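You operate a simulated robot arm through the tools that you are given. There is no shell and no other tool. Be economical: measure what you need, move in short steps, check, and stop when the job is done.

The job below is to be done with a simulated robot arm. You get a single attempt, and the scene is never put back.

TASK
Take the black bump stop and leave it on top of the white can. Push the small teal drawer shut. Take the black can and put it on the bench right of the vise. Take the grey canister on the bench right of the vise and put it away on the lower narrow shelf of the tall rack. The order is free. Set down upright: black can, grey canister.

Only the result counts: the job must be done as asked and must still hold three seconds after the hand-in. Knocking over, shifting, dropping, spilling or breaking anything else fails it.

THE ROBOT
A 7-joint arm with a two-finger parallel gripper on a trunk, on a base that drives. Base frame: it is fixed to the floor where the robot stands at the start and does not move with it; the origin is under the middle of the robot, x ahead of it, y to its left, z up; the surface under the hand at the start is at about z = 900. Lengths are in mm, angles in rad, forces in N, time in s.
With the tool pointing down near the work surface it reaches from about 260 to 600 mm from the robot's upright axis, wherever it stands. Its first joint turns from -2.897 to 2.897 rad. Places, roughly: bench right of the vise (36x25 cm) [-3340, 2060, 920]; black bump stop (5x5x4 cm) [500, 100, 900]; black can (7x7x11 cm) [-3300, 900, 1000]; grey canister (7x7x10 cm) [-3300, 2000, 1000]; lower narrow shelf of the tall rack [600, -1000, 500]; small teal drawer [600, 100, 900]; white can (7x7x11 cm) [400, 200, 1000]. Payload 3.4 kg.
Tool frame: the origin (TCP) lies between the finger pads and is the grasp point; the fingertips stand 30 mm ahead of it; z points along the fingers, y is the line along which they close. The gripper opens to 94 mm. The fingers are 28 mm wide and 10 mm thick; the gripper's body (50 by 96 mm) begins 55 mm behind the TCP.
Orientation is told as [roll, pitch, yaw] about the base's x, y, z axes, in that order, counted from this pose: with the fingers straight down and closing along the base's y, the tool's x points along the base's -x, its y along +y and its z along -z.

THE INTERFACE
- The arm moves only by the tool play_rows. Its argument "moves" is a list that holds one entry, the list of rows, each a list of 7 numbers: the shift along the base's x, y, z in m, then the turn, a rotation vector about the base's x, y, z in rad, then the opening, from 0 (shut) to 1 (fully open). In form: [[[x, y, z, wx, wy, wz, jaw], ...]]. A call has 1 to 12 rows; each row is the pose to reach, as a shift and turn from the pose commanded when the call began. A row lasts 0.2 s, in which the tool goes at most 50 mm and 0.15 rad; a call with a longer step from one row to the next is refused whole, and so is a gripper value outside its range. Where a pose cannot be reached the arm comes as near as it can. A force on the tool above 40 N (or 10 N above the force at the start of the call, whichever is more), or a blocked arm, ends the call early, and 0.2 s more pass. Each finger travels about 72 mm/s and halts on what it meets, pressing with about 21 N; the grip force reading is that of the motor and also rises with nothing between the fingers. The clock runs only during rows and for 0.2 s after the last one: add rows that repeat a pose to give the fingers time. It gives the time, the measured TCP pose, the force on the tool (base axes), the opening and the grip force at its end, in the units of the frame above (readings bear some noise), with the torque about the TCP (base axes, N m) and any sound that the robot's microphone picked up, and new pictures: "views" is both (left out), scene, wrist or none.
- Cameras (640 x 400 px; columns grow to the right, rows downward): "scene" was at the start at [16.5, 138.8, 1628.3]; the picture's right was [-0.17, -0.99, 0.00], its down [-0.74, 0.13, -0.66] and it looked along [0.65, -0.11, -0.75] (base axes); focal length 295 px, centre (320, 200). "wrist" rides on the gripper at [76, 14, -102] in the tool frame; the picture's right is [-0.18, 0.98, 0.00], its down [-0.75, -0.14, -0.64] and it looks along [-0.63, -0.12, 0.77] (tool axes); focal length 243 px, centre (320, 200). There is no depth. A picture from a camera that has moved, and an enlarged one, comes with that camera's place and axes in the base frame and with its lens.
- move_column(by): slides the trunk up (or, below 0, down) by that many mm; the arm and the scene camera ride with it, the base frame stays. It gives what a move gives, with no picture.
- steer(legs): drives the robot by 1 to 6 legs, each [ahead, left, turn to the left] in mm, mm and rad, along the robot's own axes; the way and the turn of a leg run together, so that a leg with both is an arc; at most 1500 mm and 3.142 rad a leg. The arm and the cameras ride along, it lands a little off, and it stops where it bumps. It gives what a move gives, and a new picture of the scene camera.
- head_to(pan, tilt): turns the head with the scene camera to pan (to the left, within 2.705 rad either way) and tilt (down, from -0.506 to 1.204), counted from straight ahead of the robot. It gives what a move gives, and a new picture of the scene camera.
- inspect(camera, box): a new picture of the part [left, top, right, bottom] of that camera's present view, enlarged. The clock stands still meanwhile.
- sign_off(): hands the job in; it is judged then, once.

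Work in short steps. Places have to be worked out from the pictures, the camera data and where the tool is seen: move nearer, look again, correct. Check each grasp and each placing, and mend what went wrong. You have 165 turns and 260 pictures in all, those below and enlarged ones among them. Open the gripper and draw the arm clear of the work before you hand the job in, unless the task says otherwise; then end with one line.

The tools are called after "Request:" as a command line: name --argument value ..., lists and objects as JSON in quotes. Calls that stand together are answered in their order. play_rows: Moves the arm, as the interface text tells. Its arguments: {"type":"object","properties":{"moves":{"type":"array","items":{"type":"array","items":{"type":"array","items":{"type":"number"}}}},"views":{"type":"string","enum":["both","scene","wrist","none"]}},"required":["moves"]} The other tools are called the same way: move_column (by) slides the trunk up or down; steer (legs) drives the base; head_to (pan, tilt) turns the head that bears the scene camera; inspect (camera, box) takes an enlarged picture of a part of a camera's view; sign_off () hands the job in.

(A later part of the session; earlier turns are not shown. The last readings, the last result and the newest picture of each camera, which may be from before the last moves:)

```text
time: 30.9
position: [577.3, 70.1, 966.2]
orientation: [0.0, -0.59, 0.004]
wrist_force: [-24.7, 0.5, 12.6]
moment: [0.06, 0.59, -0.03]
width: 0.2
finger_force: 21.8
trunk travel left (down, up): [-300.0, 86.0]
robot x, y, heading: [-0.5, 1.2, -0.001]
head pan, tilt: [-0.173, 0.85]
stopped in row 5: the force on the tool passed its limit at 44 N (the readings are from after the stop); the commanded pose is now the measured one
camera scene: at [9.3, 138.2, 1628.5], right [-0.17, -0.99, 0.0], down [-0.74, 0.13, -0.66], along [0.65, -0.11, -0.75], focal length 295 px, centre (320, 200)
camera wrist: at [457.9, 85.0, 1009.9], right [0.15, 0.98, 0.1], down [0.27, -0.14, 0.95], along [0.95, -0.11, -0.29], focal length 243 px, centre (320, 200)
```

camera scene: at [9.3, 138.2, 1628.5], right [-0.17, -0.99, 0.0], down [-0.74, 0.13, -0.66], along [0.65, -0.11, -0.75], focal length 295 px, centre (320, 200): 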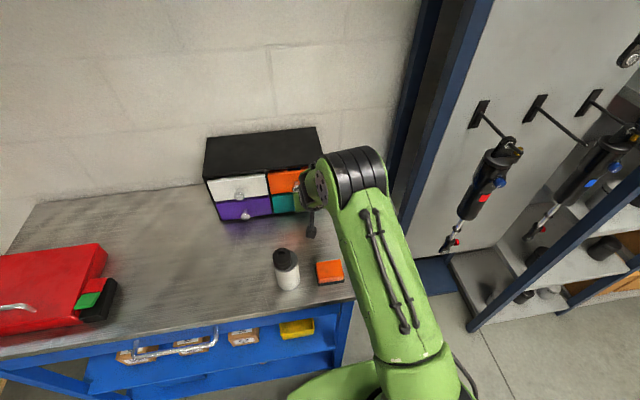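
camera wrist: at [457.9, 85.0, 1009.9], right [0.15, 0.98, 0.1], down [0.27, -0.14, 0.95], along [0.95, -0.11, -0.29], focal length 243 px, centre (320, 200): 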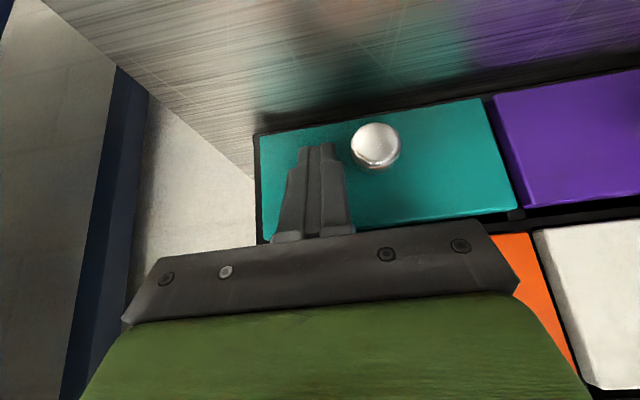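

It hit a hard stop at 44 N, flush with the neighbours. I'll back off and verify.

Request:
play_rows --moves '[[[-0.02, 0, 0.0, 0, 0, 0, 0], [-0.05, 0, 0.0, 0, 0, 0, 0], [-0.08, 0, 0.01, 0, 0, 0, 0], [-0.11, -0.02, 0.04, 0, 0.1, 0, 0], [-0.11, -0.02, 0.08, 0, 0.25, 0, 0], [-0.11, -0.03, 0.12, 0, 0.4, 0, 0], [-0.11, -0.05, 0.165, 0, 0.55, 0, 0], [-0.11, -0.07, 0.2, 0, 0.6, 0, 0], [-0.11, -0.07, 0.24, 0, 0.6, 0, 0]]]'

Request:
inspect --camera "scene" --box '[190, 120, 370, 300]'

```text
time: 32.9
position: [471.5, -0.1, 1207.1]
orientation: [0.002, 0.008, 0.004]
wrist_force: [-0.6, 0.8, 1.0]
moment: [0.01, -0.01, -0.03]
width: 0.1
finger_force: 20.9
trunk travel left (down, up): [-300.0, 86.0]
robot x, y, heading: [3.9, 3.4, 0.001]
head pan, tilt: [-0.173, 0.85]
camera scene: at [14.7, 139.4, 1628.3], right [-0.17, -0.99, 0.0], down [-0.74, 0.13, -0.66], along [0.65, -0.11, -0.75], focal length 295 px, centre (320, 200)
camera wrist: at [397.8, 14.9, 1310.4], right [0.18, 0.98, 0.0], down [0.76, -0.14, 0.64], along [0.63, -0.12, -0.77], focal length 243 px, centre (320, 200)
```

scene: 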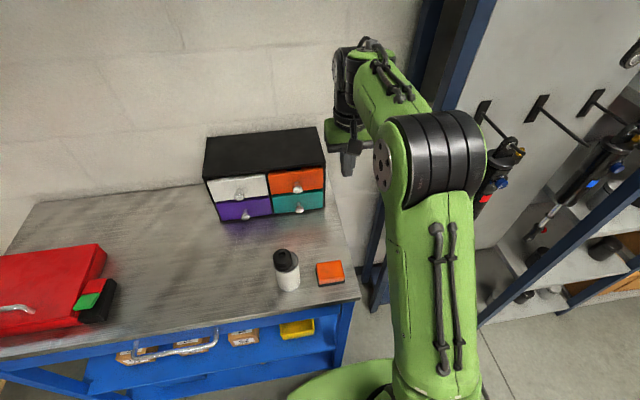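
wrist: 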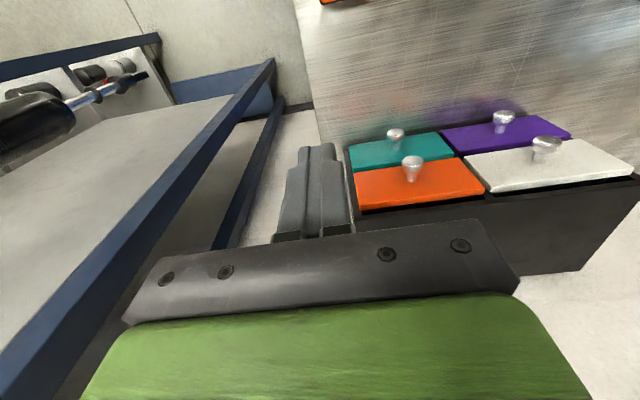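

```text
2.22 times, centred on (280, 210) of scene
camera zoom: at [14.7, 139.4, 1628.3], right [-0.17, -0.99, 0.0], down [-0.74, 0.13, -0.66], along [0.65, -0.11, -0.75], focal length 655 px, centre (409, 178)
```

zoom: 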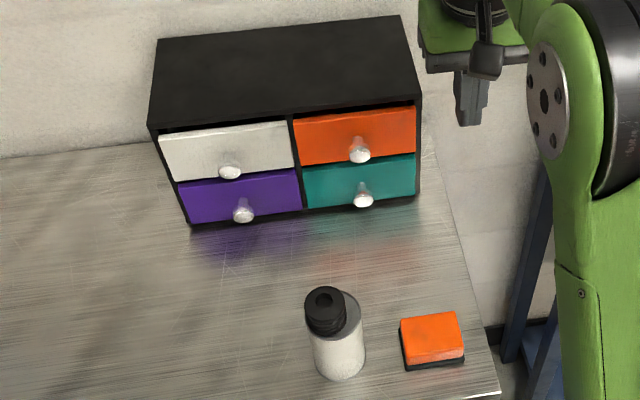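

Drawer is flush and the cabinet hasn't moved. Now I'll look around: first the tall rack on the right, then behind.

Request:
head_to --pan -1.0 --tilt 0.7

Request:
head_to --pan 2.6 --tilt 0.3

Request:
head_to --pan 1.6 --tilt 0.4

```text
time: 34.0
position: [473.4, 1.1, 1204.7]
orientation: [0.002, 0.006, 0.002]
wrist_force: [0.1, 0.8, -0.2]
moment: [0.0, 0.0, 0.0]
width: 0.1
finger_force: 20.9
trunk travel left (down, up): [-300.0, 86.0]
robot x, y, heading: [0.9, -1.1, 0.002]
head pan, tilt: [-1.0, 0.7]
camera scene: at [-15.2, 80.8, 1640.5], right [-0.84, -0.54, 0.0], down [-0.35, 0.54, -0.76], along [0.41, -0.64, -0.64], focal length 295 px, centre (320, 200)
```

scene: 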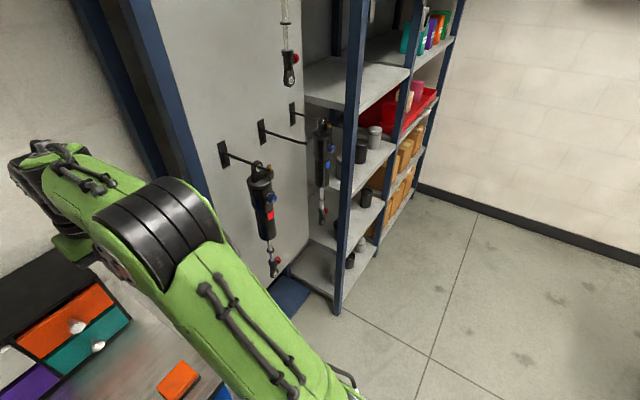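

```text
time: 37.0
position: [473.0, -1.1, 1206.4]
orientation: [0.0, 0.007, 0.003]
wrist_force: [0.9, -0.7, -0.1]
moment: [0.01, -0.01, 0.02]
width: 0.0
finger_force: 21.0
trunk travel left (down, up): [-300.0, 86.0]
robot x, y, heading: [-0.6, 1.0, -0.002]
head pan, tilt: [2.601, 0.3]
camera scene: at [-141.3, 200.3, 1676.7], right [0.52, 0.86, 0.0], down [0.25, -0.15, -0.96], along [-0.82, 0.49, -0.3], focal length 295 px, centre (320, 200)
```

scene: 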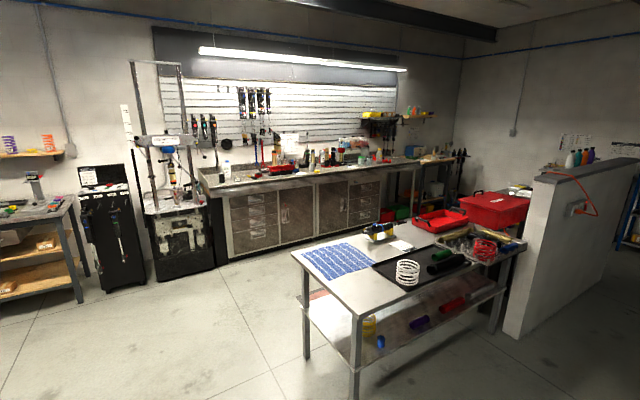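

```text
time: 38.3
position: [473.0, -1.1, 1205.3]
orientation: [0.001, 0.006, 0.003]
wrist_force: [0.5, 1.0, -0.2]
moment: [0.04, 0.03, 0.0]
width: 0.1
finger_force: 21.3
trunk travel left (down, up): [-300.0, 86.0]
robot x, y, heading: [-1.1, 0.9, -0.004]
head pan, tilt: [1.6, 0.4]
camera scene: at [-64.1, 244.8, 1667.4], right [1.0, 0.03, 0.0], down [0.01, -0.39, -0.92], along [-0.03, 0.92, -0.39], focal length 295 px, centre (320, 200)
```

scene: 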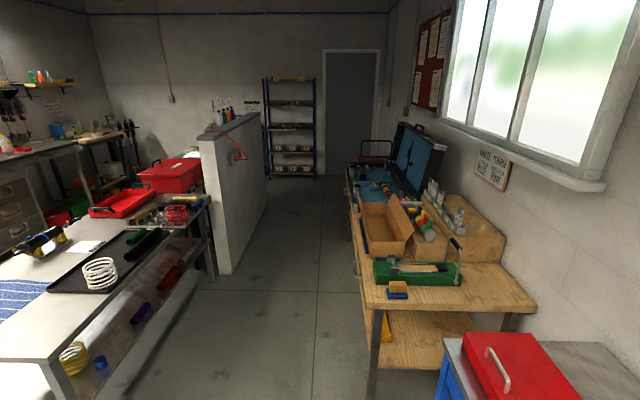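

The main bench runs along x ≈ −3100, with an island table around x −1600…−1100, y 1000…2350. I'll retract the arm, back off, and turn to face −x.

Request:
play_rows --moves '[[[-0.04, 0, 0.01, 0, 0, 0, 0], [-0.08, 0, 0.03, 0, 0, 0, 0], [-0.12, 0, 0.05, 0, 0, 0, 0], [-0.14, 0, 0.08, 0, 0, 0, 0]]]' --views "none"

Request:
steer --legs '[[-700, 0, 0], [0, 0, 3.1416]]'

Request:
head_to --pan 0 --tilt 0.45

```text
time: 39.3
position: [334.3, 2.0, 1285.6]
orientation: [0.001, 0.008, 0.002]
wrist_force: [-0.3, 0.6, 0.0]
moment: [-0.02, -0.02, 0.04]
width: 0.0
finger_force: 20.9
trunk travel left (down, up): [-300.0, 86.0]
robot x, y, heading: [-1.5, 2.8, 0.001]
head pan, tilt: [1.6, 0.4]
```

```text
refused: 3.1416 is not a number from -3.14159 to 3.14159
```

```text
time: 41.0
position: [334.5, 0.5, 1283.9]
orientation: [0.002, 0.007, 0.0]
wrist_force: [-0.1, 0.2, 0.1]
moment: [0.0, 0.03, -0.03]
width: 0.1
finger_force: 21.1
trunk travel left (down, up): [-300.0, 86.0]
robot x, y, heading: [1.0, -3.7, 0.002]
head pan, tilt: [0.0, 0.45]
camera scene: at [30.6, 152.3, 1662.7], right [0.0, -1.0, 0.0], down [-0.44, 0.0, -0.9], along [0.9, 0.0, -0.44], focal length 295 px, centre (320, 200)
```

scene: 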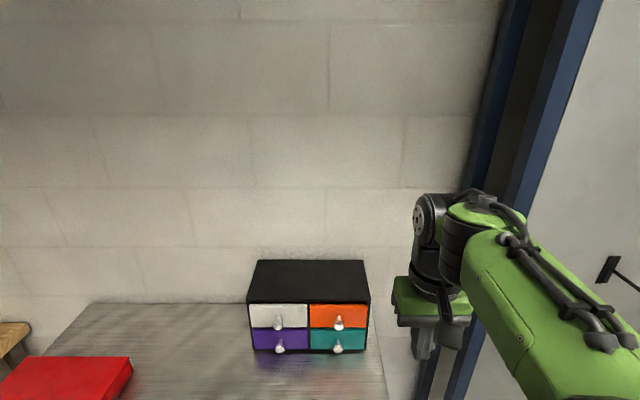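

The turn value was slightly too large; I'll use 3.14.

Request:
steer --legs '[[-700, 0, 0], [0, 0, 3.14], [1000, 0, 0]]'

```text
time: 57.0
position: [-2055.3, -15.0, 1285.0]
orientation: [0.002, 0.009, -3.135]
wrist_force: [-0.3, 0.4, 0.9]
moment: [0.03, -0.02, 0.0]
width: 0.0
finger_force: 21.4
trunk travel left (down, up): [-300.0, 86.0]
robot x, y, heading: [-1718.5, -13.7, -3.137]
head pan, tilt: [0.0, 0.45]
camera scene: at [-1751.8, -165.0, 1662.7], right [-0.01, 1.0, 0.0], down [0.44, 0.0, -0.9], along [-0.9, 0.0, -0.44], focal length 295 px, centre (320, 200)
```

scene: 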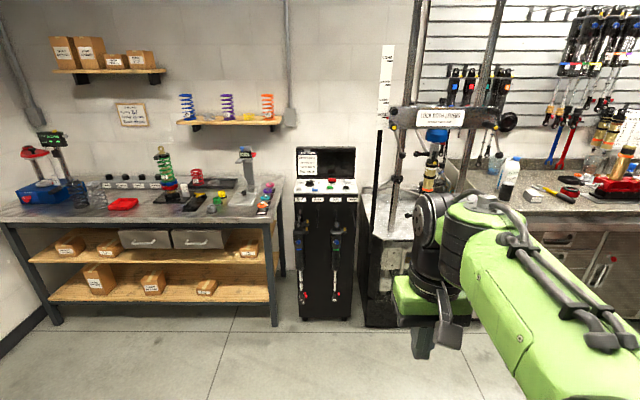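

I'm past the island in x terms soon. I'll go 600 ahead and then strafe right toward the black can's area.

Request:
steer --legs '[[600, 0, 0], [0, -900, 0]]'

```text
time: 64.8
position: [-2641.5, 906.6, 1285.6]
orientation: [0.002, 0.007, 3.119]
wrist_force: [0.1, -0.2, 0.0]
moment: [-0.01, 0.01, 0.05]
width: 0.0
finger_force: 20.9
trunk travel left (down, up): [-300.0, 86.0]
robot x, y, heading: [-2306.9, 899.1, 3.113]
head pan, tilt: [0.0, 0.45]
camera scene: at [-2342.9, 748.8, 1662.8], right [0.02, 1.0, 0.0], down [0.44, -0.01, -0.9], along [-0.9, 0.02, -0.44], focal length 295 px, centre (320, 200)
```

scene: 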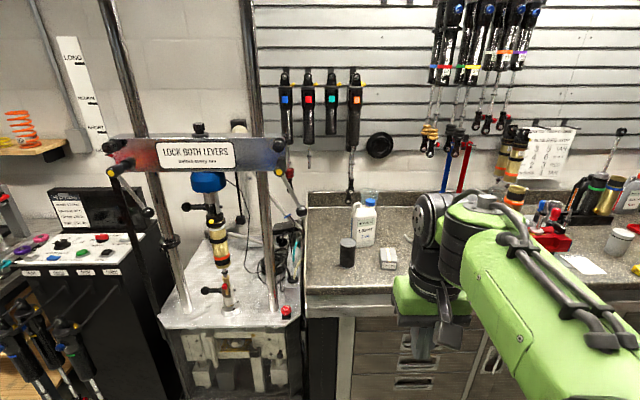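

The black can is near (−3285, 875). Let me look to the right for the vise and grey canister.

Request:
head_to --pan -0.75 --tilt 0.45

Request:
head_to --pan -1.1 --tilt 0.55

```text
time: 65.9
position: [-2642.2, 905.3, 1286.1]
orientation: [0.004, 0.007, 3.118]
wrist_force: [0.1, 0.1, 0.0]
moment: [0.02, -0.02, 0.04]
width: 0.2
finger_force: 20.7
trunk travel left (down, up): [-300.0, 86.0]
robot x, y, heading: [-2308.4, 897.6, 3.115]
head pan, tilt: [-0.75, 0.45]
camera scene: at [-2316.8, 810.4, 1662.7], right [0.7, 0.72, 0.0], down [0.31, -0.3, -0.9], along [-0.64, 0.63, -0.44], focal length 295 px, centre (320, 200)
```

scene: 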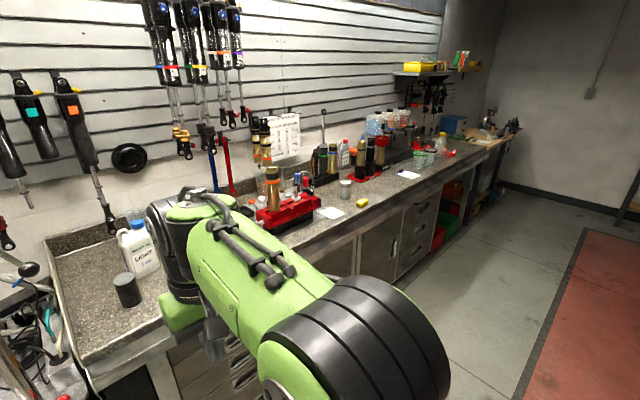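

```text
time: 66.8
position: [-2641.8, 906.2, 1286.2]
orientation: [0.002, 0.008, 3.118]
wrist_force: [0.4, -0.3, 0.0]
moment: [-0.04, 0.03, -0.01]
width: 0.0
finger_force: 21.5
trunk travel left (down, up): [-300.0, 86.0]
robot x, y, heading: [-2309.9, 898.6, 3.117]
head pan, tilt: [-1.1, 0.55]
camera scene: at [-2290.0, 827.1, 1653.7], right [0.9, 0.43, 0.0], down [0.23, -0.47, -0.85], along [-0.37, 0.77, -0.52], focal length 295 px, centre (320, 200)
```

scene: 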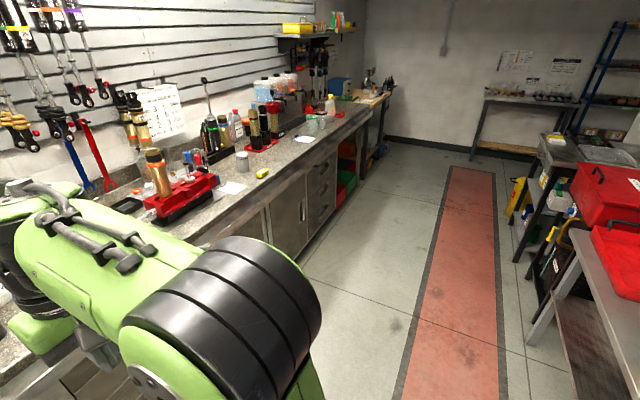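

The grey canister is near (−3321, 2001), right of the red vise. I'll drive up to the bench in front of the black can.

Request:
steer --legs '[[240, 0, 0.027], [240, 0, 0]]'

Request:
head_to --pan 0.0 --tilt 0.85

Request:
inspect --camera "wrist" --box '[0, 0, 640, 400]'

```text
time: 69.9
position: [-3129.5, 900.0, 1285.2]
orientation: [0.003, 0.008, -3.137]
wrist_force: [0.1, 0.0, 0.5]
moment: [-0.01, 0.01, -0.03]
width: 0.1
finger_force: 20.0
trunk travel left (down, up): [-300.0, 86.0]
robot x, y, heading: [-2792.8, 899.8, -3.142]
head pan, tilt: [-1.1, 0.55]
camera scene: at [-2775.5, 829.8, 1653.7], right [0.89, 0.46, 0.0], down [0.24, -0.46, -0.85], along [-0.39, 0.76, -0.52], focal length 295 px, centre (320, 200)
```

scene: 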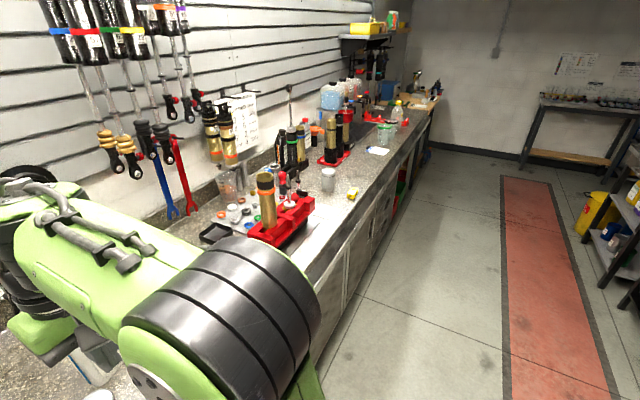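

```text
time: 71.3
position: [-3127.9, 899.5, 1285.1]
orientation: [0.002, 0.006, -3.139]
wrist_force: [-0.3, -0.1, -0.1]
moment: [0.02, 0.04, 0.0]
width: 0.1
finger_force: 20.9
trunk travel left (down, up): [-300.0, 86.0]
robot x, y, heading: [-2793.5, 903.9, -3.143]
head pan, tilt: [0.0, 0.85]
camera scene: at [-2811.6, 749.8, 1628.3], right [0.0, 1.0, 0.0], down [0.75, 0.0, -0.66], along [-0.66, 0.0, -0.75], focal length 295 px, centre (320, 200)
```

scene: 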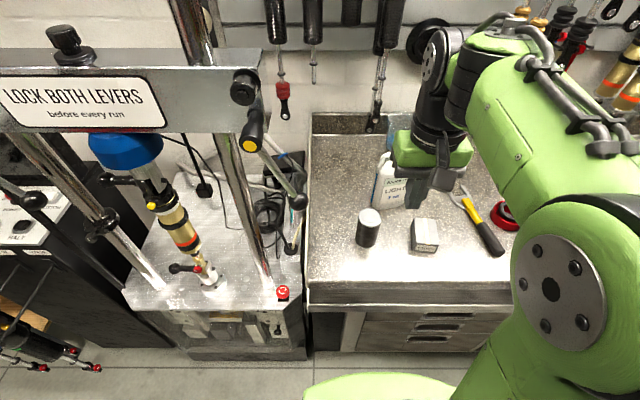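

```text
1.00 times, centred on (320, 200) of wrist (not enlarged: the box is as wide or as high as the picture)
camera zoom: at [-3051.4, 886.8, 1389.1], right [-0.18, -0.98, 0.0], down [-0.76, 0.14, 0.64], along [-0.63, 0.11, -0.77], focal length 243 px, centre (320, 200)
```

zoom: 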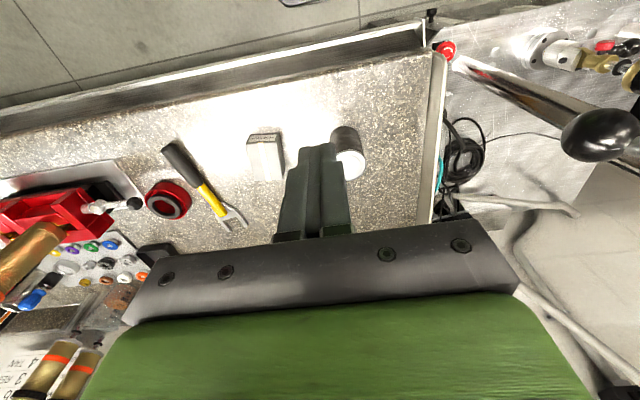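

Black can is at about (−3277, 875), with a bottle behind and a box to the right. I'll open the jaw and move above it.

Request:
play_rows --moves '[[[-0.03, -0.005, -0.02, 0, 0, 0, 0.3], [-0.06, -0.01, -0.04, 0, 0, 0, 0.6], [-0.09, -0.015, -0.06, 0, 0, 0, 0.9], [-0.12, -0.02, -0.09, 0, 0, 0, 1], [-0.149, -0.025, -0.12, 0, 0, 0, 1], [-0.149, -0.025, -0.14, 0, 0, 0, 1], [-0.149, -0.025, -0.14, 0, 0, 0, 1]]]'

```text
time: 72.9
position: [-3277.3, 874.8, 1143.7]
orientation: [0.002, 0.006, -3.138]
wrist_force: [0.1, 0.2, -0.2]
moment: [0.0, -0.02, -0.02]
width: 94.2
finger_force: 0.1
trunk travel left (down, up): [-300.0, 86.0]
robot x, y, heading: [-2799.1, 899.0, -3.144]
head pan, tilt: [0.0, 0.85]
camera scene: at [-2812.1, 749.7, 1628.3], right [0.0, 1.0, 0.0], down [0.75, 0.0, -0.66], along [-0.66, 0.0, -0.75], focal length 295 px, centre (320, 200)
camera wrist: at [-3200.9, 860.9, 1247.5], right [-0.18, -0.98, 0.0], down [-0.76, 0.14, 0.64], along [-0.63, 0.11, -0.77], focal length 243 px, centre (320, 200)
```

scene: 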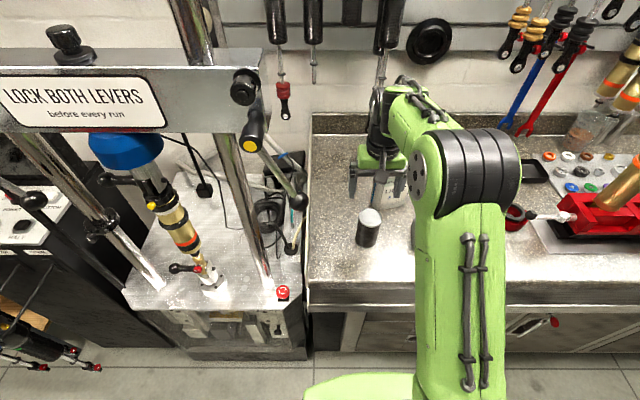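
wrist: 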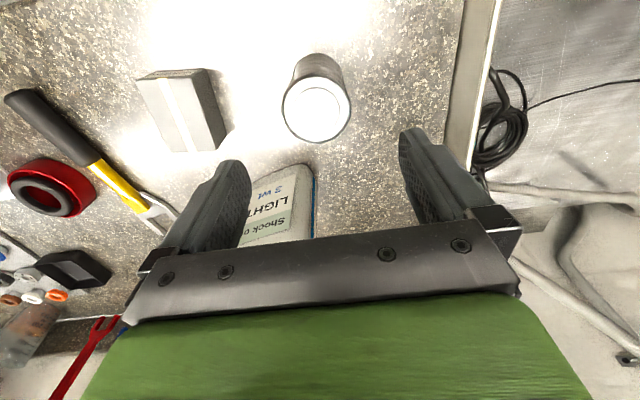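

Aligned over the can, with the bottle well behind. I'll descend around it to z ≈ 985 and check before closing.

Request:
play_rows --moves '[[[-0.001, 0.002, -0.04, 0, 0, 0, 1], [-0.001, 0.002, -0.08, 0, 0, 0, 1], [-0.001, 0.002, -0.115, 0, 0, 0, 1], [-0.001, 0.002, -0.14, 0, 0, 0, 1], [-0.001, 0.002, -0.157, 0, 0, 0, 1], [-0.001, 0.002, -0.157, 0, 0, 0, 1]]]'

```text
time: 74.3
position: [-3276.4, 875.4, 988.0]
orientation: [0.001, 0.008, -3.139]
wrist_force: [-0.9, -0.1, 0.3]
moment: [0.01, -0.01, 0.01]
width: 94.2
finger_force: 0.1
trunk travel left (down, up): [-300.0, 86.0]
robot x, y, heading: [-2792.1, 901.2, -3.142]
head pan, tilt: [0.0, 0.85]
camera scene: at [-2811.4, 749.7, 1628.3], right [0.0, 1.0, 0.0], down [0.75, 0.0, -0.66], along [-0.66, 0.0, -0.75], focal length 295 px, centre (320, 200)
camera wrist: at [-3199.7, 862.4, 1093.0], right [-0.18, -0.98, 0.0], down [-0.76, 0.14, 0.64], along [-0.63, 0.11, -0.77], focal length 243 px, centre (320, 200)
```

scene: 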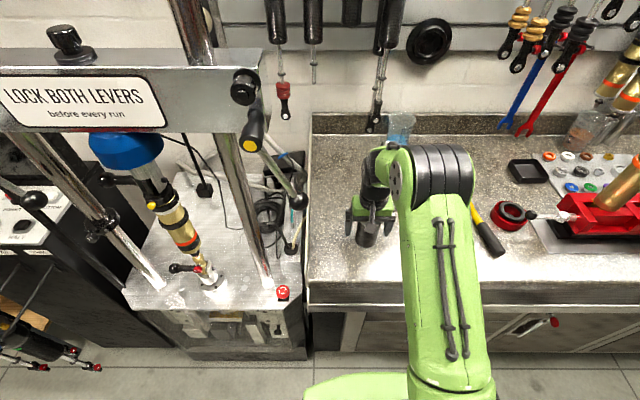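
wrist: 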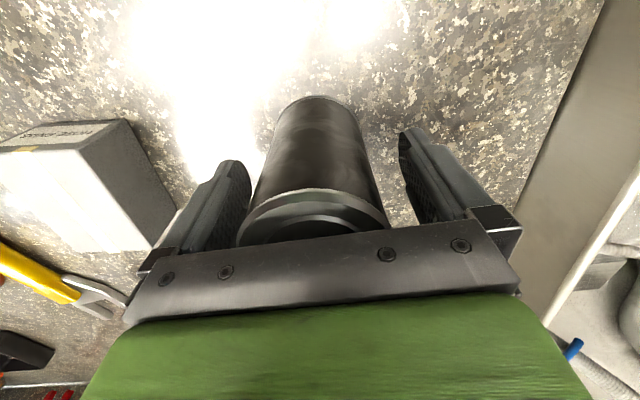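

Can is between the pads and the body is clear of its top. I'll close and then lift a little.

Request:
play_rows --moves '[[[0, 0, 0, 0, 0, 0, 0.7], [0, 0, 0, 0, 0, 0, 0.4], [0, 0, 0, 0, 0, 0, 0.4], [0, 0, 0, 0, 0, 0, 0.4]]]' --views "none"

Request:
play_rows --moves '[[[0, 0, 0.01, 0, 0, 0, 0.4], [0, 0, 0.02, 0, 0, 0, 0.4], [0, 0, 0.03, 0, 0, 0, 0.4], [0, 0, 0.04, 0, 0, 0, 0.4]]]' --views "wrist"

```text
time: 75.3
position: [-3276.8, 876.2, 989.3]
orientation: [0.003, 0.008, -3.138]
wrist_force: [-0.1, 0.1, 1.4]
moment: [0.08, -0.02, 0.01]
width: 62.1
finger_force: 21.6
trunk travel left (down, up): [-300.0, 86.0]
robot x, y, heading: [-2793.1, 902.6, -3.141]
head pan, tilt: [0.0, 0.85]
```

```text
time: 76.3
position: [-3278.0, 875.8, 1029.1]
orientation: [0.002, 0.008, -3.138]
wrist_force: [0.0, -0.3, -3.1]
moment: [-0.01, 0.02, 0.03]
width: 62.4
finger_force: 21.2
trunk travel left (down, up): [-300.0, 86.0]
robot x, y, heading: [-2791.9, 901.9, -3.141]
head pan, tilt: [0.0, 0.85]
camera wrist: at [-3201.3, 863.2, 1132.8], right [-0.18, -0.98, 0.0], down [-0.76, 0.14, 0.64], along [-0.63, 0.11, -0.77], focal length 243 px, centre (320, 200)
```

wrist: 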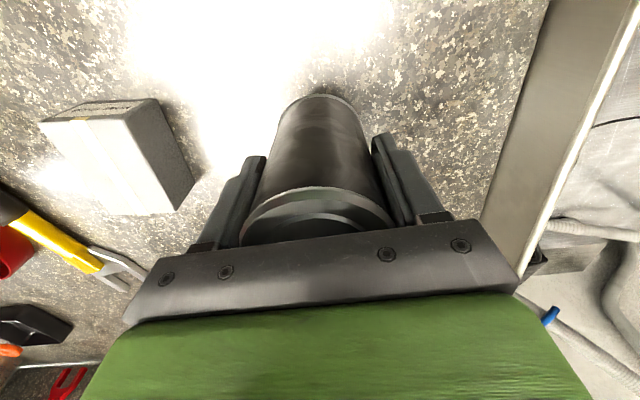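

Held with about 3 N of weight. I'll lift high and retract toward the robot.

Request:
play_rows --moves '[[[0, 0, 0.03, 0, 0, 0, 0.4], [0, 0, 0.07, 0, 0, 0, 0.4], [0, 0, 0.11, 0, 0, 0, 0.4], [0, 0, 0.15, 0, 0, 0, 0.4], [0, 0.005, 0.19, 0, 0, 0, 0.4], [0.03, 0.01, 0.21, 0, 0, 0, 0.4], [0.06, 0.015, 0.22, 0, 0, 0, 0.4], [0.09, 0.02, 0.22, 0, 0, 0, 0.4], [0.12, 0.02, 0.22, 0, 0, 0, 0.4], [0.14, 0.02, 0.22, 0, 0, 0, 0.4]]]' --views "wrist"

Request:
steer --legs '[[-330, 0, 0], [0, -1130, 0]]'

Request:
head_to --pan 0.0 --tilt 0.6

```text
time: 78.5
position: [-3139.4, 896.5, 1247.5]
orientation: [0.002, 0.006, -3.138]
wrist_force: [1.2, -0.3, -3.8]
moment: [0.02, -0.03, 0.02]
width: 62.0
finger_force: 20.8
trunk travel left (down, up): [-300.0, 86.0]
robot x, y, heading: [-2788.2, 903.3, -3.141]
head pan, tilt: [0.0, 0.85]
camera wrist: at [-3061.4, 883.8, 1351.5], right [-0.18, -0.98, 0.0], down [-0.76, 0.14, 0.64], along [-0.63, 0.11, -0.77], focal length 243 px, centre (320, 200)
```

wrist: 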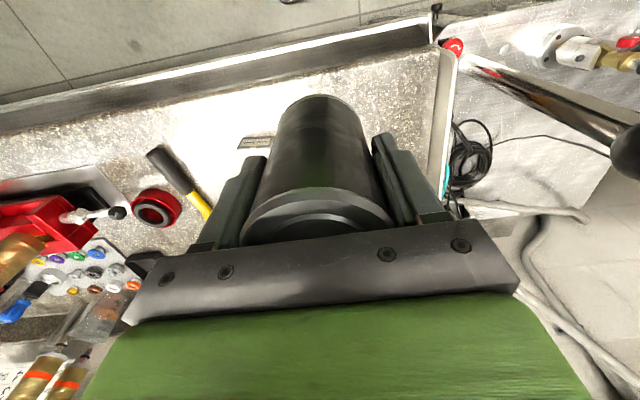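

```text
time: 86.0
position: [-2797.0, 2030.5, 1246.7]
orientation: [0.001, 0.006, 3.125]
wrist_force: [0.0, 0.9, -2.0]
moment: [0.01, -0.01, 0.01]
width: 62.3
finger_force: 20.8
trunk travel left (down, up): [-300.0, 86.0]
robot x, y, heading: [-2451.6, 2026.2, 3.121]
head pan, tilt: [0.0, 0.85]
camera scene: at [-2472.4, 1877.1, 1628.3], right [0.02, 1.0, 0.0], down [0.75, -0.01, -0.66], along [-0.66, 0.01, -0.75], focal length 295 px, centre (320, 200)
```

scene: 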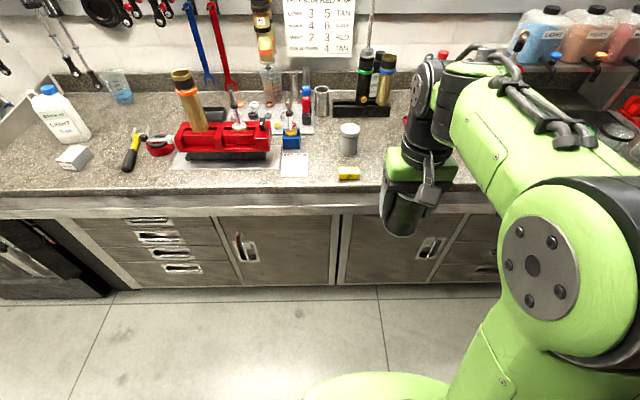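

```text
time: 86.8
position: [-2796.1, 2031.2, 1248.8]
orientation: [0.003, 0.007, 3.122]
wrist_force: [0.6, -0.2, -2.9]
moment: [-0.03, 0.0, -0.01]
width: 62.2
finger_force: 21.3
trunk travel left (down, up): [-300.0, 86.0]
robot x, y, heading: [-2450.9, 2024.3, 3.121]
head pan, tilt: [0.0, 0.6]
camera scene: at [-2482.6, 1876.8, 1649.1], right [0.02, 1.0, 0.0], down [0.57, -0.01, -0.82], along [-0.82, 0.02, -0.57], focal length 295 px, centre (320, 200)
```

scene: 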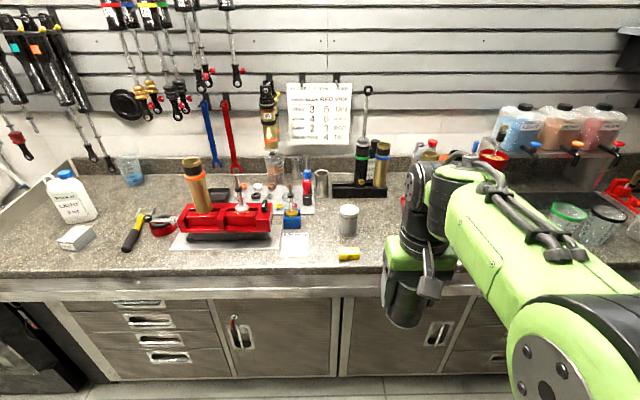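

Canister is at about (−3350, 1997) with free bench to its right. I'll drive up so both spots are reachable.

Request:
steer --legs '[[170, -60, 0.02], [165, 0, 0]]'

Request:
head_to --pan 0.0 --tilt 0.85

Request:
inspect --camera "wrist" --box '[0, 0, 640, 400]'

```text
time: 89.3
position: [-3132.2, 2086.3, 1247.1]
orientation: [0.003, 0.008, -3.14]
wrist_force: [-0.1, 0.8, -2.5]
moment: [0.0, 0.01, 0.01]
width: 62.1
finger_force: 21.0
trunk travel left (down, up): [-300.0, 86.0]
robot x, y, heading: [-2783.8, 2092.6, -3.136]
head pan, tilt: [0.0, 0.6]
camera scene: at [-2814.7, 1939.2, 1649.1], right [0.0, 1.0, 0.0], down [0.57, 0.0, -0.82], along [-0.82, 0.0, -0.57], focal length 295 px, centre (320, 200)
```

scene: 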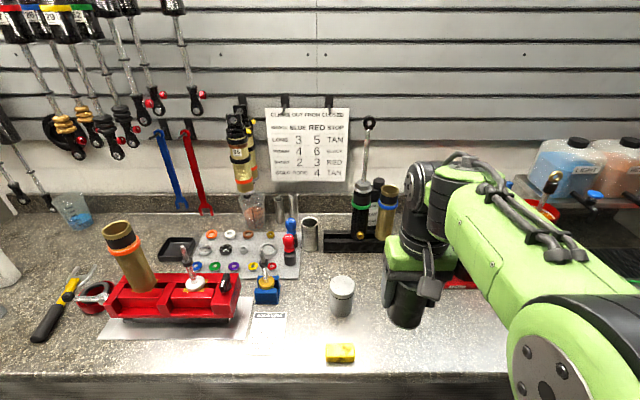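

```text
time: 90.1
position: [-3129.4, 2086.4, 1246.8]
orientation: [0.002, 0.007, -3.14]
wrist_force: [-0.5, -0.1, -3.2]
moment: [-0.02, 0.01, 0.02]
width: 62.1
finger_force: 21.0
trunk travel left (down, up): [-300.0, 86.0]
robot x, y, heading: [-2781.1, 2090.9, -3.142]
head pan, tilt: [0.0, 0.85]
camera scene: at [-2802.4, 1939.2, 1628.3], right [0.0, 1.0, 0.0], down [0.75, 0.0, -0.66], along [-0.66, 0.0, -0.75], focal length 295 px, centre (320, 200)
```

scene: 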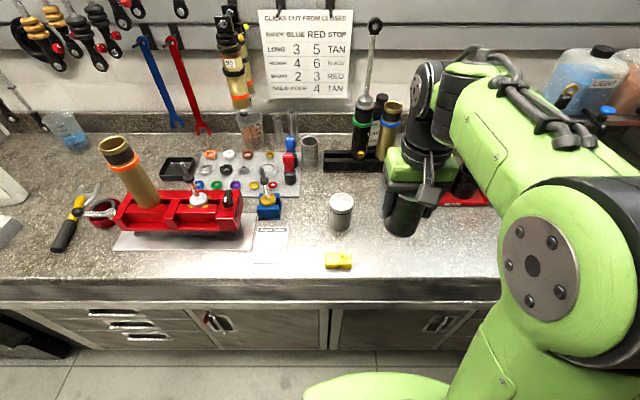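

```text
1.00 times, centred on (320, 200) of wrist (not enlarged: the box is as wide or as high as the picture)
camera zoom: at [-3052.7, 2073.8, 1351.4], right [-0.18, -0.98, 0.0], down [-0.76, 0.14, 0.64], along [-0.63, 0.12, -0.77], focal length 243 px, centre (320, 200)
```

zoom: 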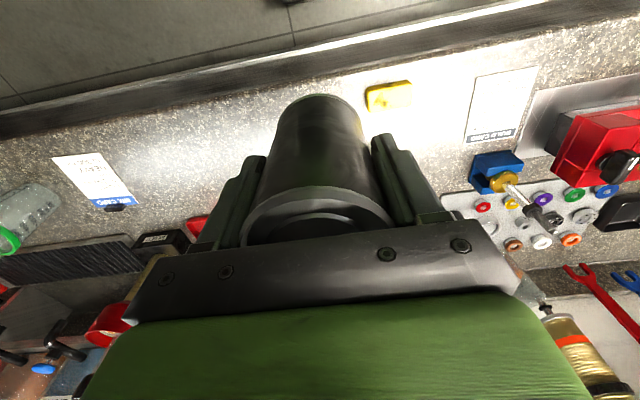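

Target spot (−3330, 2128) is clear. I'll move the can over it at height.

Request:
play_rows --moves '[[[-0.02, 0.02, 0, 0, 0, 0, 0.4], [-0.045, 0.042, 0, 0, 0, 0, 0.4], [-0.08, 0.042, -0.01, 0, 0, 0, 0.4], [-0.12, 0.042, -0.02, 0, 0, 0, 0.4], [-0.16, 0.042, -0.04, 0, 0, 0, 0.4], [-0.19, 0.042, -0.07, 0, 0, 0, 0.4], [-0.2, 0.042, -0.11, 0, 0, 0, 0.4], [-0.2, 0.042, -0.15, 0, 0, 0, 0.4], [-0.2, 0.042, -0.19, 0, 0, 0, 0.4], [-0.2, 0.042, -0.19, 0, 0, 0, 0.4]]]'

```text
time: 92.3
position: [-3330.8, 2129.8, 1056.2]
orientation: [0.003, 0.006, -3.14]
wrist_force: [0.0, 0.4, -3.5]
moment: [-0.04, 0.03, 0.01]
width: 62.2
finger_force: 20.8
trunk travel left (down, up): [-300.0, 86.0]
robot x, y, heading: [-2785.9, 2086.9, -3.141]
head pan, tilt: [0.0, 0.85]
camera scene: at [-2802.4, 1939.1, 1628.3], right [0.0, 1.0, 0.0], down [0.75, 0.0, -0.66], along [-0.66, 0.0, -0.75], focal length 295 px, centre (320, 200)
camera wrist: at [-3253.6, 2117.1, 1160.1], right [-0.18, -0.98, 0.0], down [-0.76, 0.14, 0.64], along [-0.63, 0.12, -0.77], focal length 243 px, centre (320, 200)
```

scene: 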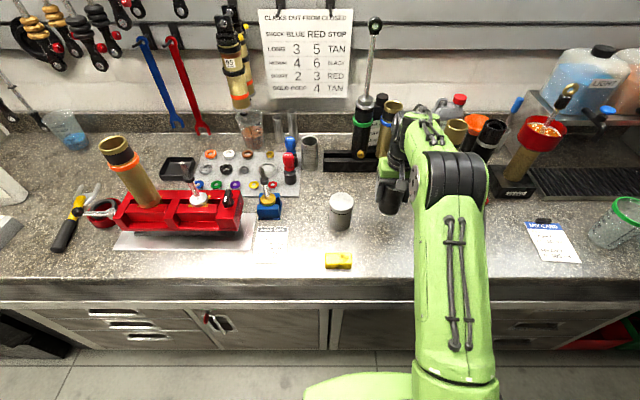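
wrist: 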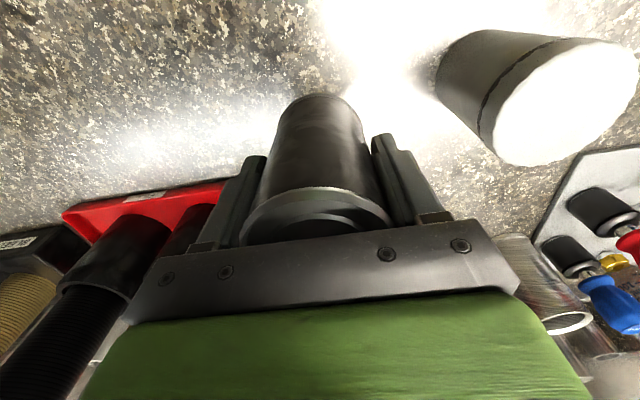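

Tubes in a red tray sit behind to the right (y > 2240), with adequate clearance. I'll lower to just above the bench, then creep.

Request:
play_rows --moves '[[[0.007, 0, -0.02, 0, 0, 0, 0.4], [0.014, 0, -0.04, 0, 0, 0, 0.4], [0.014, 0, -0.055, 0, 0, 0, 0.4], [0.014, 0, -0.063, 0, 0, 0, 0.4], [0.014, 0, -0.065, 0, 0, 0, 0.4], [0.014, 0, -0.067, 0, 0, 0, 0.4], [0.014, 0, -0.069, 0, 0, 0, 0.4], [0.014, 0, -0.069, 0, 0, 0, 0.4]]]'

```text
time: 94.1
position: [-3315.0, 2129.3, 990.2]
orientation: [0.002, 0.008, -3.141]
wrist_force: [0.4, 1.0, -2.1]
moment: [0.0, 0.01, 0.02]
width: 62.3
finger_force: 21.5
trunk travel left (down, up): [-300.0, 86.0]
robot x, y, heading: [-2784.2, 2089.7, -3.14]
head pan, tilt: [0.0, 0.85]
camera scene: at [-2803.0, 1939.2, 1628.3], right [0.0, 1.0, 0.0], down [0.75, 0.0, -0.66], along [-0.66, 0.0, -0.75], focal length 295 px, centre (320, 200)
camera wrist: at [-3239.4, 2116.2, 1093.1], right [-0.18, -0.98, 0.0], down [-0.76, 0.14, 0.64], along [-0.62, 0.12, -0.77], focal length 243 px, centre (320, 200)
```

scene: 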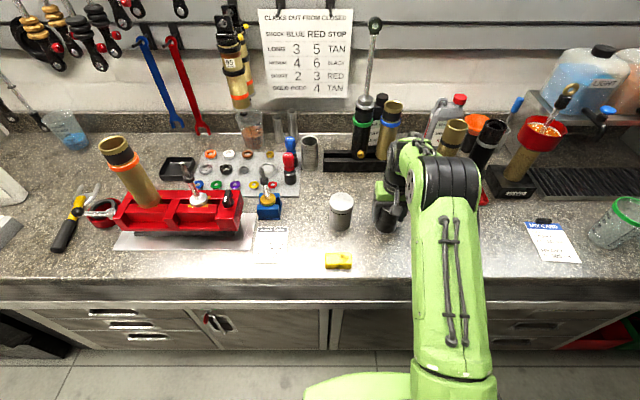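
wrist: 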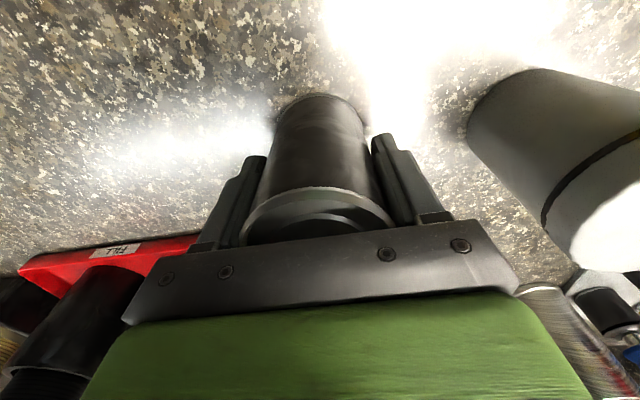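

Nearly down; I'll creep until it touches.

Request:
play_rows --moves '[[[0, 0, -0.001, 0, 0, 0, 0.4], [0, 0, -0.002, 0, 0, 0, 0.4], [0, 0, -0.003, 0, 0, 0, 0.4], [0, 0, -0.004, 0, 0, 0, 0.4], [0, 0, -0.004, 0, 0, 0, 0.4]]]' --views "none"

```text
time: 95.3
position: [-3316.2, 2129.0, 986.3]
orientation: [0.002, 0.005, -3.141]
wrist_force: [-5.4, 2.2, 17.0]
moment: [0.16, 0.08, -0.01]
width: 62.6
finger_force: 21.2
trunk travel left (down, up): [-300.0, 86.0]
robot x, y, heading: [-2783.3, 2091.1, -3.142]
head pan, tilt: [0.0, 0.85]
```

Touching with 17 N. I'll unload 2 mm, open, and rise.

Request:
play_rows --moves '[[[0, 0, 0.001, 0, 0, 0, 0.4], [0, 0, 0.002, 0, 0, 0, 0.4], [0, 0, 0.002, 0, 0, 0, 0.7], [0, 0, 0.002, 0, 0, 0, 0.95], [0, 0, 0.002, 0, 0, 0, 0.95], [0, 0, 0.03, 0, 0, 0, 0.95], [0, 0, 0.07, 0, 0, 0, 0.95], [0, 0, 0.11, 0, 0, 0, 0.95], [0.01, 0, 0.15, 0, 0, 0, 0.95], [0.02, 0, 0.17, 0, 0, 0, 0.95]]]'

```text
time: 97.5
position: [-3294.7, 2129.4, 1153.5]
orientation: [0.002, 0.009, -3.141]
wrist_force: [0.0, -0.1, -0.1]
moment: [-0.07, 0.0, 0.02]
width: 89.6
finger_force: 0.1
trunk travel left (down, up): [-300.0, 86.0]
robot x, y, heading: [-2783.5, 2088.4, -3.141]
head pan, tilt: [0.0, 0.85]
camera scene: at [-2802.4, 1939.2, 1628.3], right [0.0, 1.0, 0.0], down [0.75, 0.0, -0.66], along [-0.66, 0.0, -0.75], focal length 295 px, centre (320, 200)
camera wrist: at [-3217.7, 2115.8, 1257.5], right [-0.18, -0.98, 0.0], down [-0.76, 0.14, 0.64], along [-0.62, 0.12, -0.77], focal length 243 px, centre (320, 200)
```

scene: 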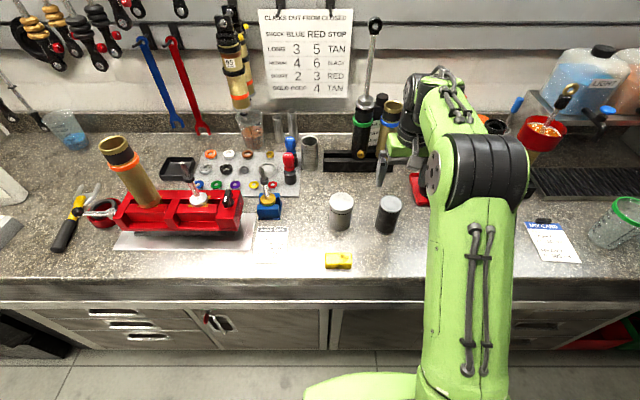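
wrist: 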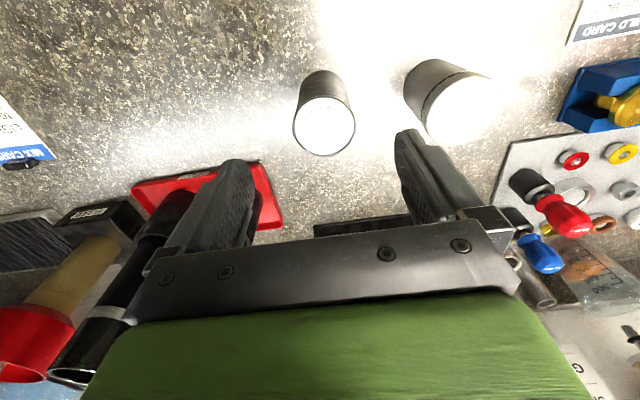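

The black can stands upright in the target area. Now I'll move over the grey canister.

Request:
play_rows --moves '[[[0, -0.03, 0, 0, 0, 0, 1], [0, -0.065, 0, 0, 0, 0, 1], [-0.01, -0.1, 0, 0, 0, 0, 1], [-0.025, -0.125, 0, 0, 0, 0, 1], [-0.036, -0.132, 0, 0, 0, 0, 1], [-0.036, -0.132, -0.01, 0, 0, 0, 1]]]'

```text
time: 98.9
position: [-3330.8, 1995.1, 1145.6]
orientation: [0.0, 0.007, -3.14]
wrist_force: [0.6, 0.5, 0.2]
moment: [0.02, 0.0, -0.04]
width: 93.8
finger_force: 0.0
trunk travel left (down, up): [-300.0, 86.0]
robot x, y, heading: [-2785.5, 2089.5, -3.142]
head pan, tilt: [0.0, 0.85]
camera scene: at [-2802.5, 1939.1, 1628.3], right [0.0, 1.0, 0.0], down [0.75, 0.0, -0.66], along [-0.66, 0.0, -0.75], focal length 295 px, centre (320, 200)
camera wrist: at [-3254.2, 1982.6, 1249.1], right [-0.18, -0.98, 0.0], down [-0.76, 0.14, 0.64], along [-0.63, 0.12, -0.77], focal length 243 px, centre (320, 200)
```

scene: 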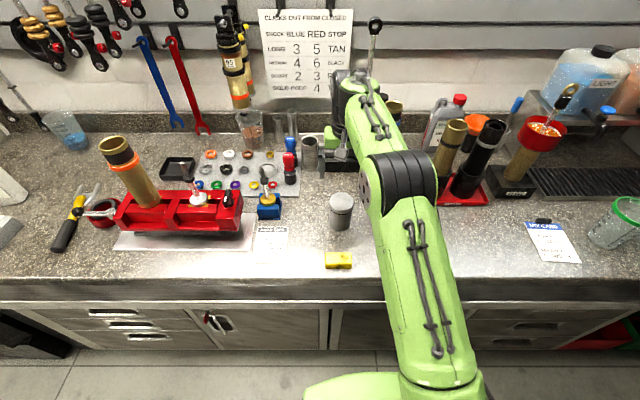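
wrist: 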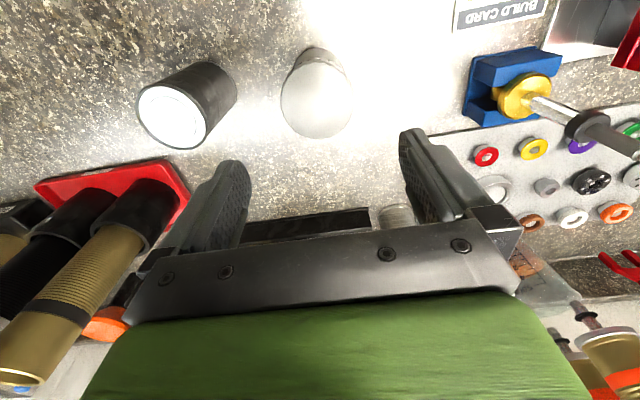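

Canister axis at about (−3329, 2000). For the shelf I'll want a forward-tilted grasp, so I'll tilt the tool about 0.85 rad forward at height and look again.

Request:
play_rows --moves '[[[0.002, 0.001, 0.0, 0, 0.145, 0, 1], [0.004, 0.002, 0.0, 0, 0.29, 0, 1], [0.007, 0.004, 0.0, 0, 0.43, 0, 1], [0.007, 0.004, 0.0, 0, 0.57, 0, 1], [0.007, 0.004, 0.0, 0, 0.71, 0, 1], [0.007, 0.004, 0.0, 0, 0.84, 0, 1], [0.007, 0.004, -0.03, 0, 0.84, 0, 1], [0.007, 0.004, -0.05, 0, 0.84, 0, 1], [0.007, 0.004, -0.05, 0, 0.84, 0, 1]]]'

```text
time: 100.9
position: [-3324.9, 2002.3, 1094.7]
orientation: [0.001, -0.833, -3.14]
wrist_force: [1.1, -0.6, -0.5]
moment: [-0.02, -0.01, 0.0]
width: 94.1
finger_force: 0.0
trunk travel left (down, up): [-300.0, 86.0]
robot x, y, heading: [-2784.5, 2092.2, -3.139]
head pan, tilt: [0.0, 0.85]
camera scene: at [-2802.7, 1939.2, 1628.3], right [0.0, 1.0, 0.0], down [0.75, 0.0, -0.66], along [-0.66, 0.0, -0.75], focal length 295 px, centre (320, 200)
camera wrist: at [-3197.2, 1988.3, 1108.5], right [-0.12, -0.98, 0.14], down [-0.03, 0.14, 0.99], along [-0.99, 0.12, -0.05], focal length 243 px, centre (320, 200)
```

scene: 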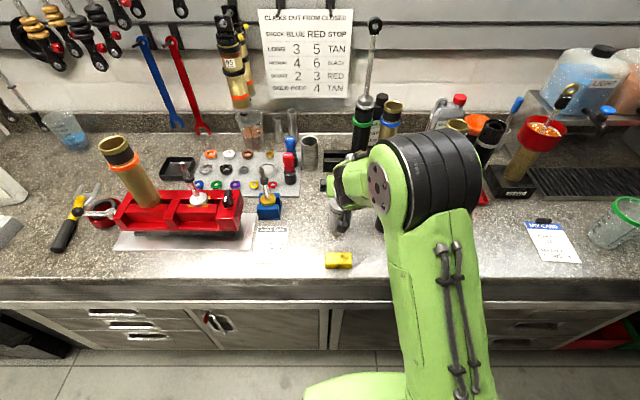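
wrist: 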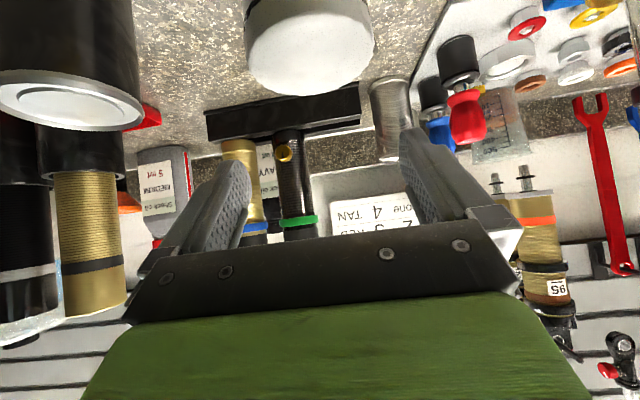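

Canister top reads about z ≈ 1026. I'll descend to TCP z ≈ 994 so the body keeps clear of the top edge.

Request:
play_rows --moves '[[[0, -0.003, -0.03, 0, 0, 0, 1], [0, -0.003, -0.055, 0, 0, 0, 1], [0, -0.003, -0.075, 0, 0, 0, 1], [0, -0.003, -0.09, 0, 0, 0, 1], [0, -0.003, -0.101, 0, 0, 0, 1], [0, -0.003, -0.101, 0, 0, 0, 1]]]'

Request:
inspect --camera "scene" --box '[270, 130, 430, 290]'

```text
time: 102.3
position: [-3324.9, 1996.7, 994.2]
orientation: [0.0, -0.832, -3.138]
wrist_force: [0.1, 0.7, 0.1]
moment: [0.02, 0.01, -0.03]
width: 94.1
finger_force: 0.1
trunk travel left (down, up): [-300.0, 86.0]
robot x, y, heading: [-2783.7, 2088.6, -3.139]
head pan, tilt: [0.0, 0.85]
camera scene: at [-2802.6, 1939.2, 1628.3], right [0.0, 1.0, 0.0], down [0.75, 0.0, -0.66], along [-0.66, 0.0, -0.75], focal length 295 px, centre (320, 200)
camera wrist: at [-3196.3, 1984.0, 1007.9], right [-0.12, -0.98, 0.14], down [-0.03, 0.14, 0.99], along [-0.99, 0.12, -0.05], focal length 243 px, centre (320, 200)
```

scene: 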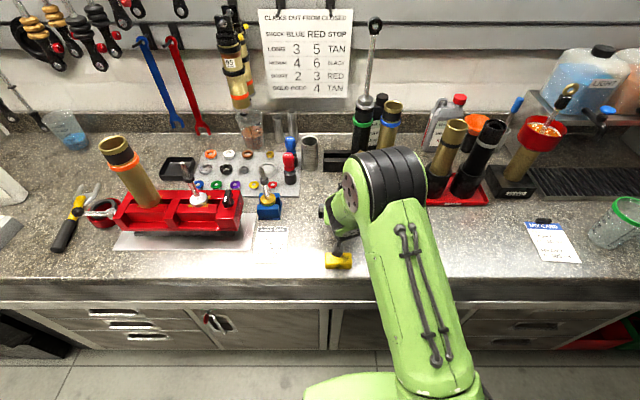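
wrist: 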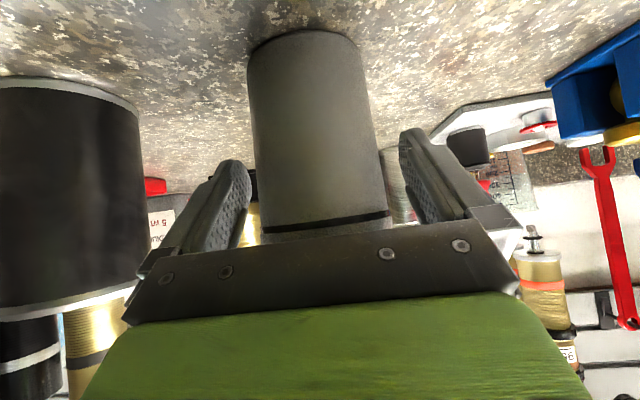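

```text
2.50 times, centred on (350, 210) of scene
camera zoom: at [-2802.6, 1939.2, 1628.3], right [0.0, 1.0, 0.0], down [0.75, 0.0, -0.66], along [-0.66, 0.0, -0.75], focal length 737 px, centre (245, 175)
```

zoom: 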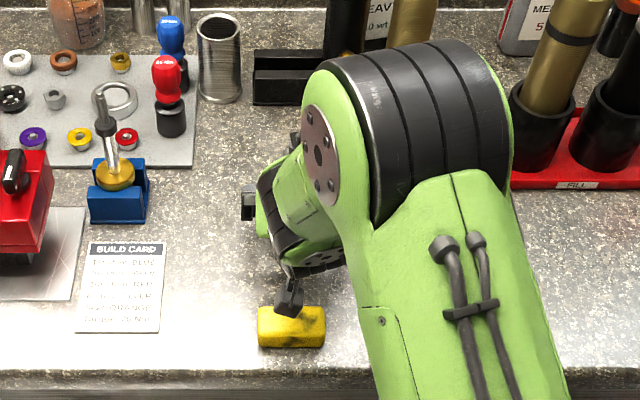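

The canister (z ≈ 925…1026) sits between the fingers. I'll close and lift slightly.

Request:
play_rows --moves '[[[0, 0, 0, 0, 0, 0, 0.7], [0, 0, 0, 0, 0, 0, 0.4], [0, 0, 0, 0, 0, 0, 0.4], [0, 0, 0, 0, 0, 0, 0.4]]]' --views "none"

Request:
play_rows --moves '[[[0, 0, 0.008, 0, 0, 0, 0.4], [0, 0, 0.018, 0, 0, 0, 0.4], [0, 0, 0.03, 0, 0, 0, 0.4], [0, 0, 0.04, 0, 0, 0, 0.4]]]' --views "wrist"

```text
time: 103.3
position: [-3323.9, 1995.8, 994.6]
orientation: [0.001, -0.833, -3.138]
wrist_force: [-0.8, 0.1, 0.1]
moment: [-0.05, 0.1, -0.03]
width: 71.1
finger_force: 20.9
trunk travel left (down, up): [-300.0, 86.0]
robot x, y, heading: [-2787.1, 2089.7, -3.139]
head pan, tilt: [0.0, 0.85]
```

```text
time: 104.3
position: [-3324.8, 1999.1, 1033.7]
orientation: [-0.002, -0.831, -3.138]
wrist_force: [-0.9, 0.2, -4.2]
moment: [0.01, -0.01, 0.01]
width: 71.0
finger_force: 21.2
trunk travel left (down, up): [-300.0, 86.0]
robot x, y, heading: [-2781.6, 2089.3, -3.141]
head pan, tilt: [0.0, 0.85]
camera wrist: at [-3196.3, 1984.9, 1047.2], right [-0.12, -0.98, 0.14], down [-0.03, 0.14, 0.99], along [-0.99, 0.12, -0.05], focal length 243 px, centre (320, 200)
```

wrist: 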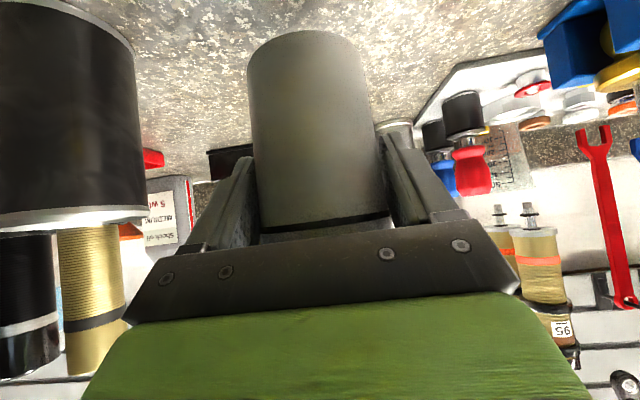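

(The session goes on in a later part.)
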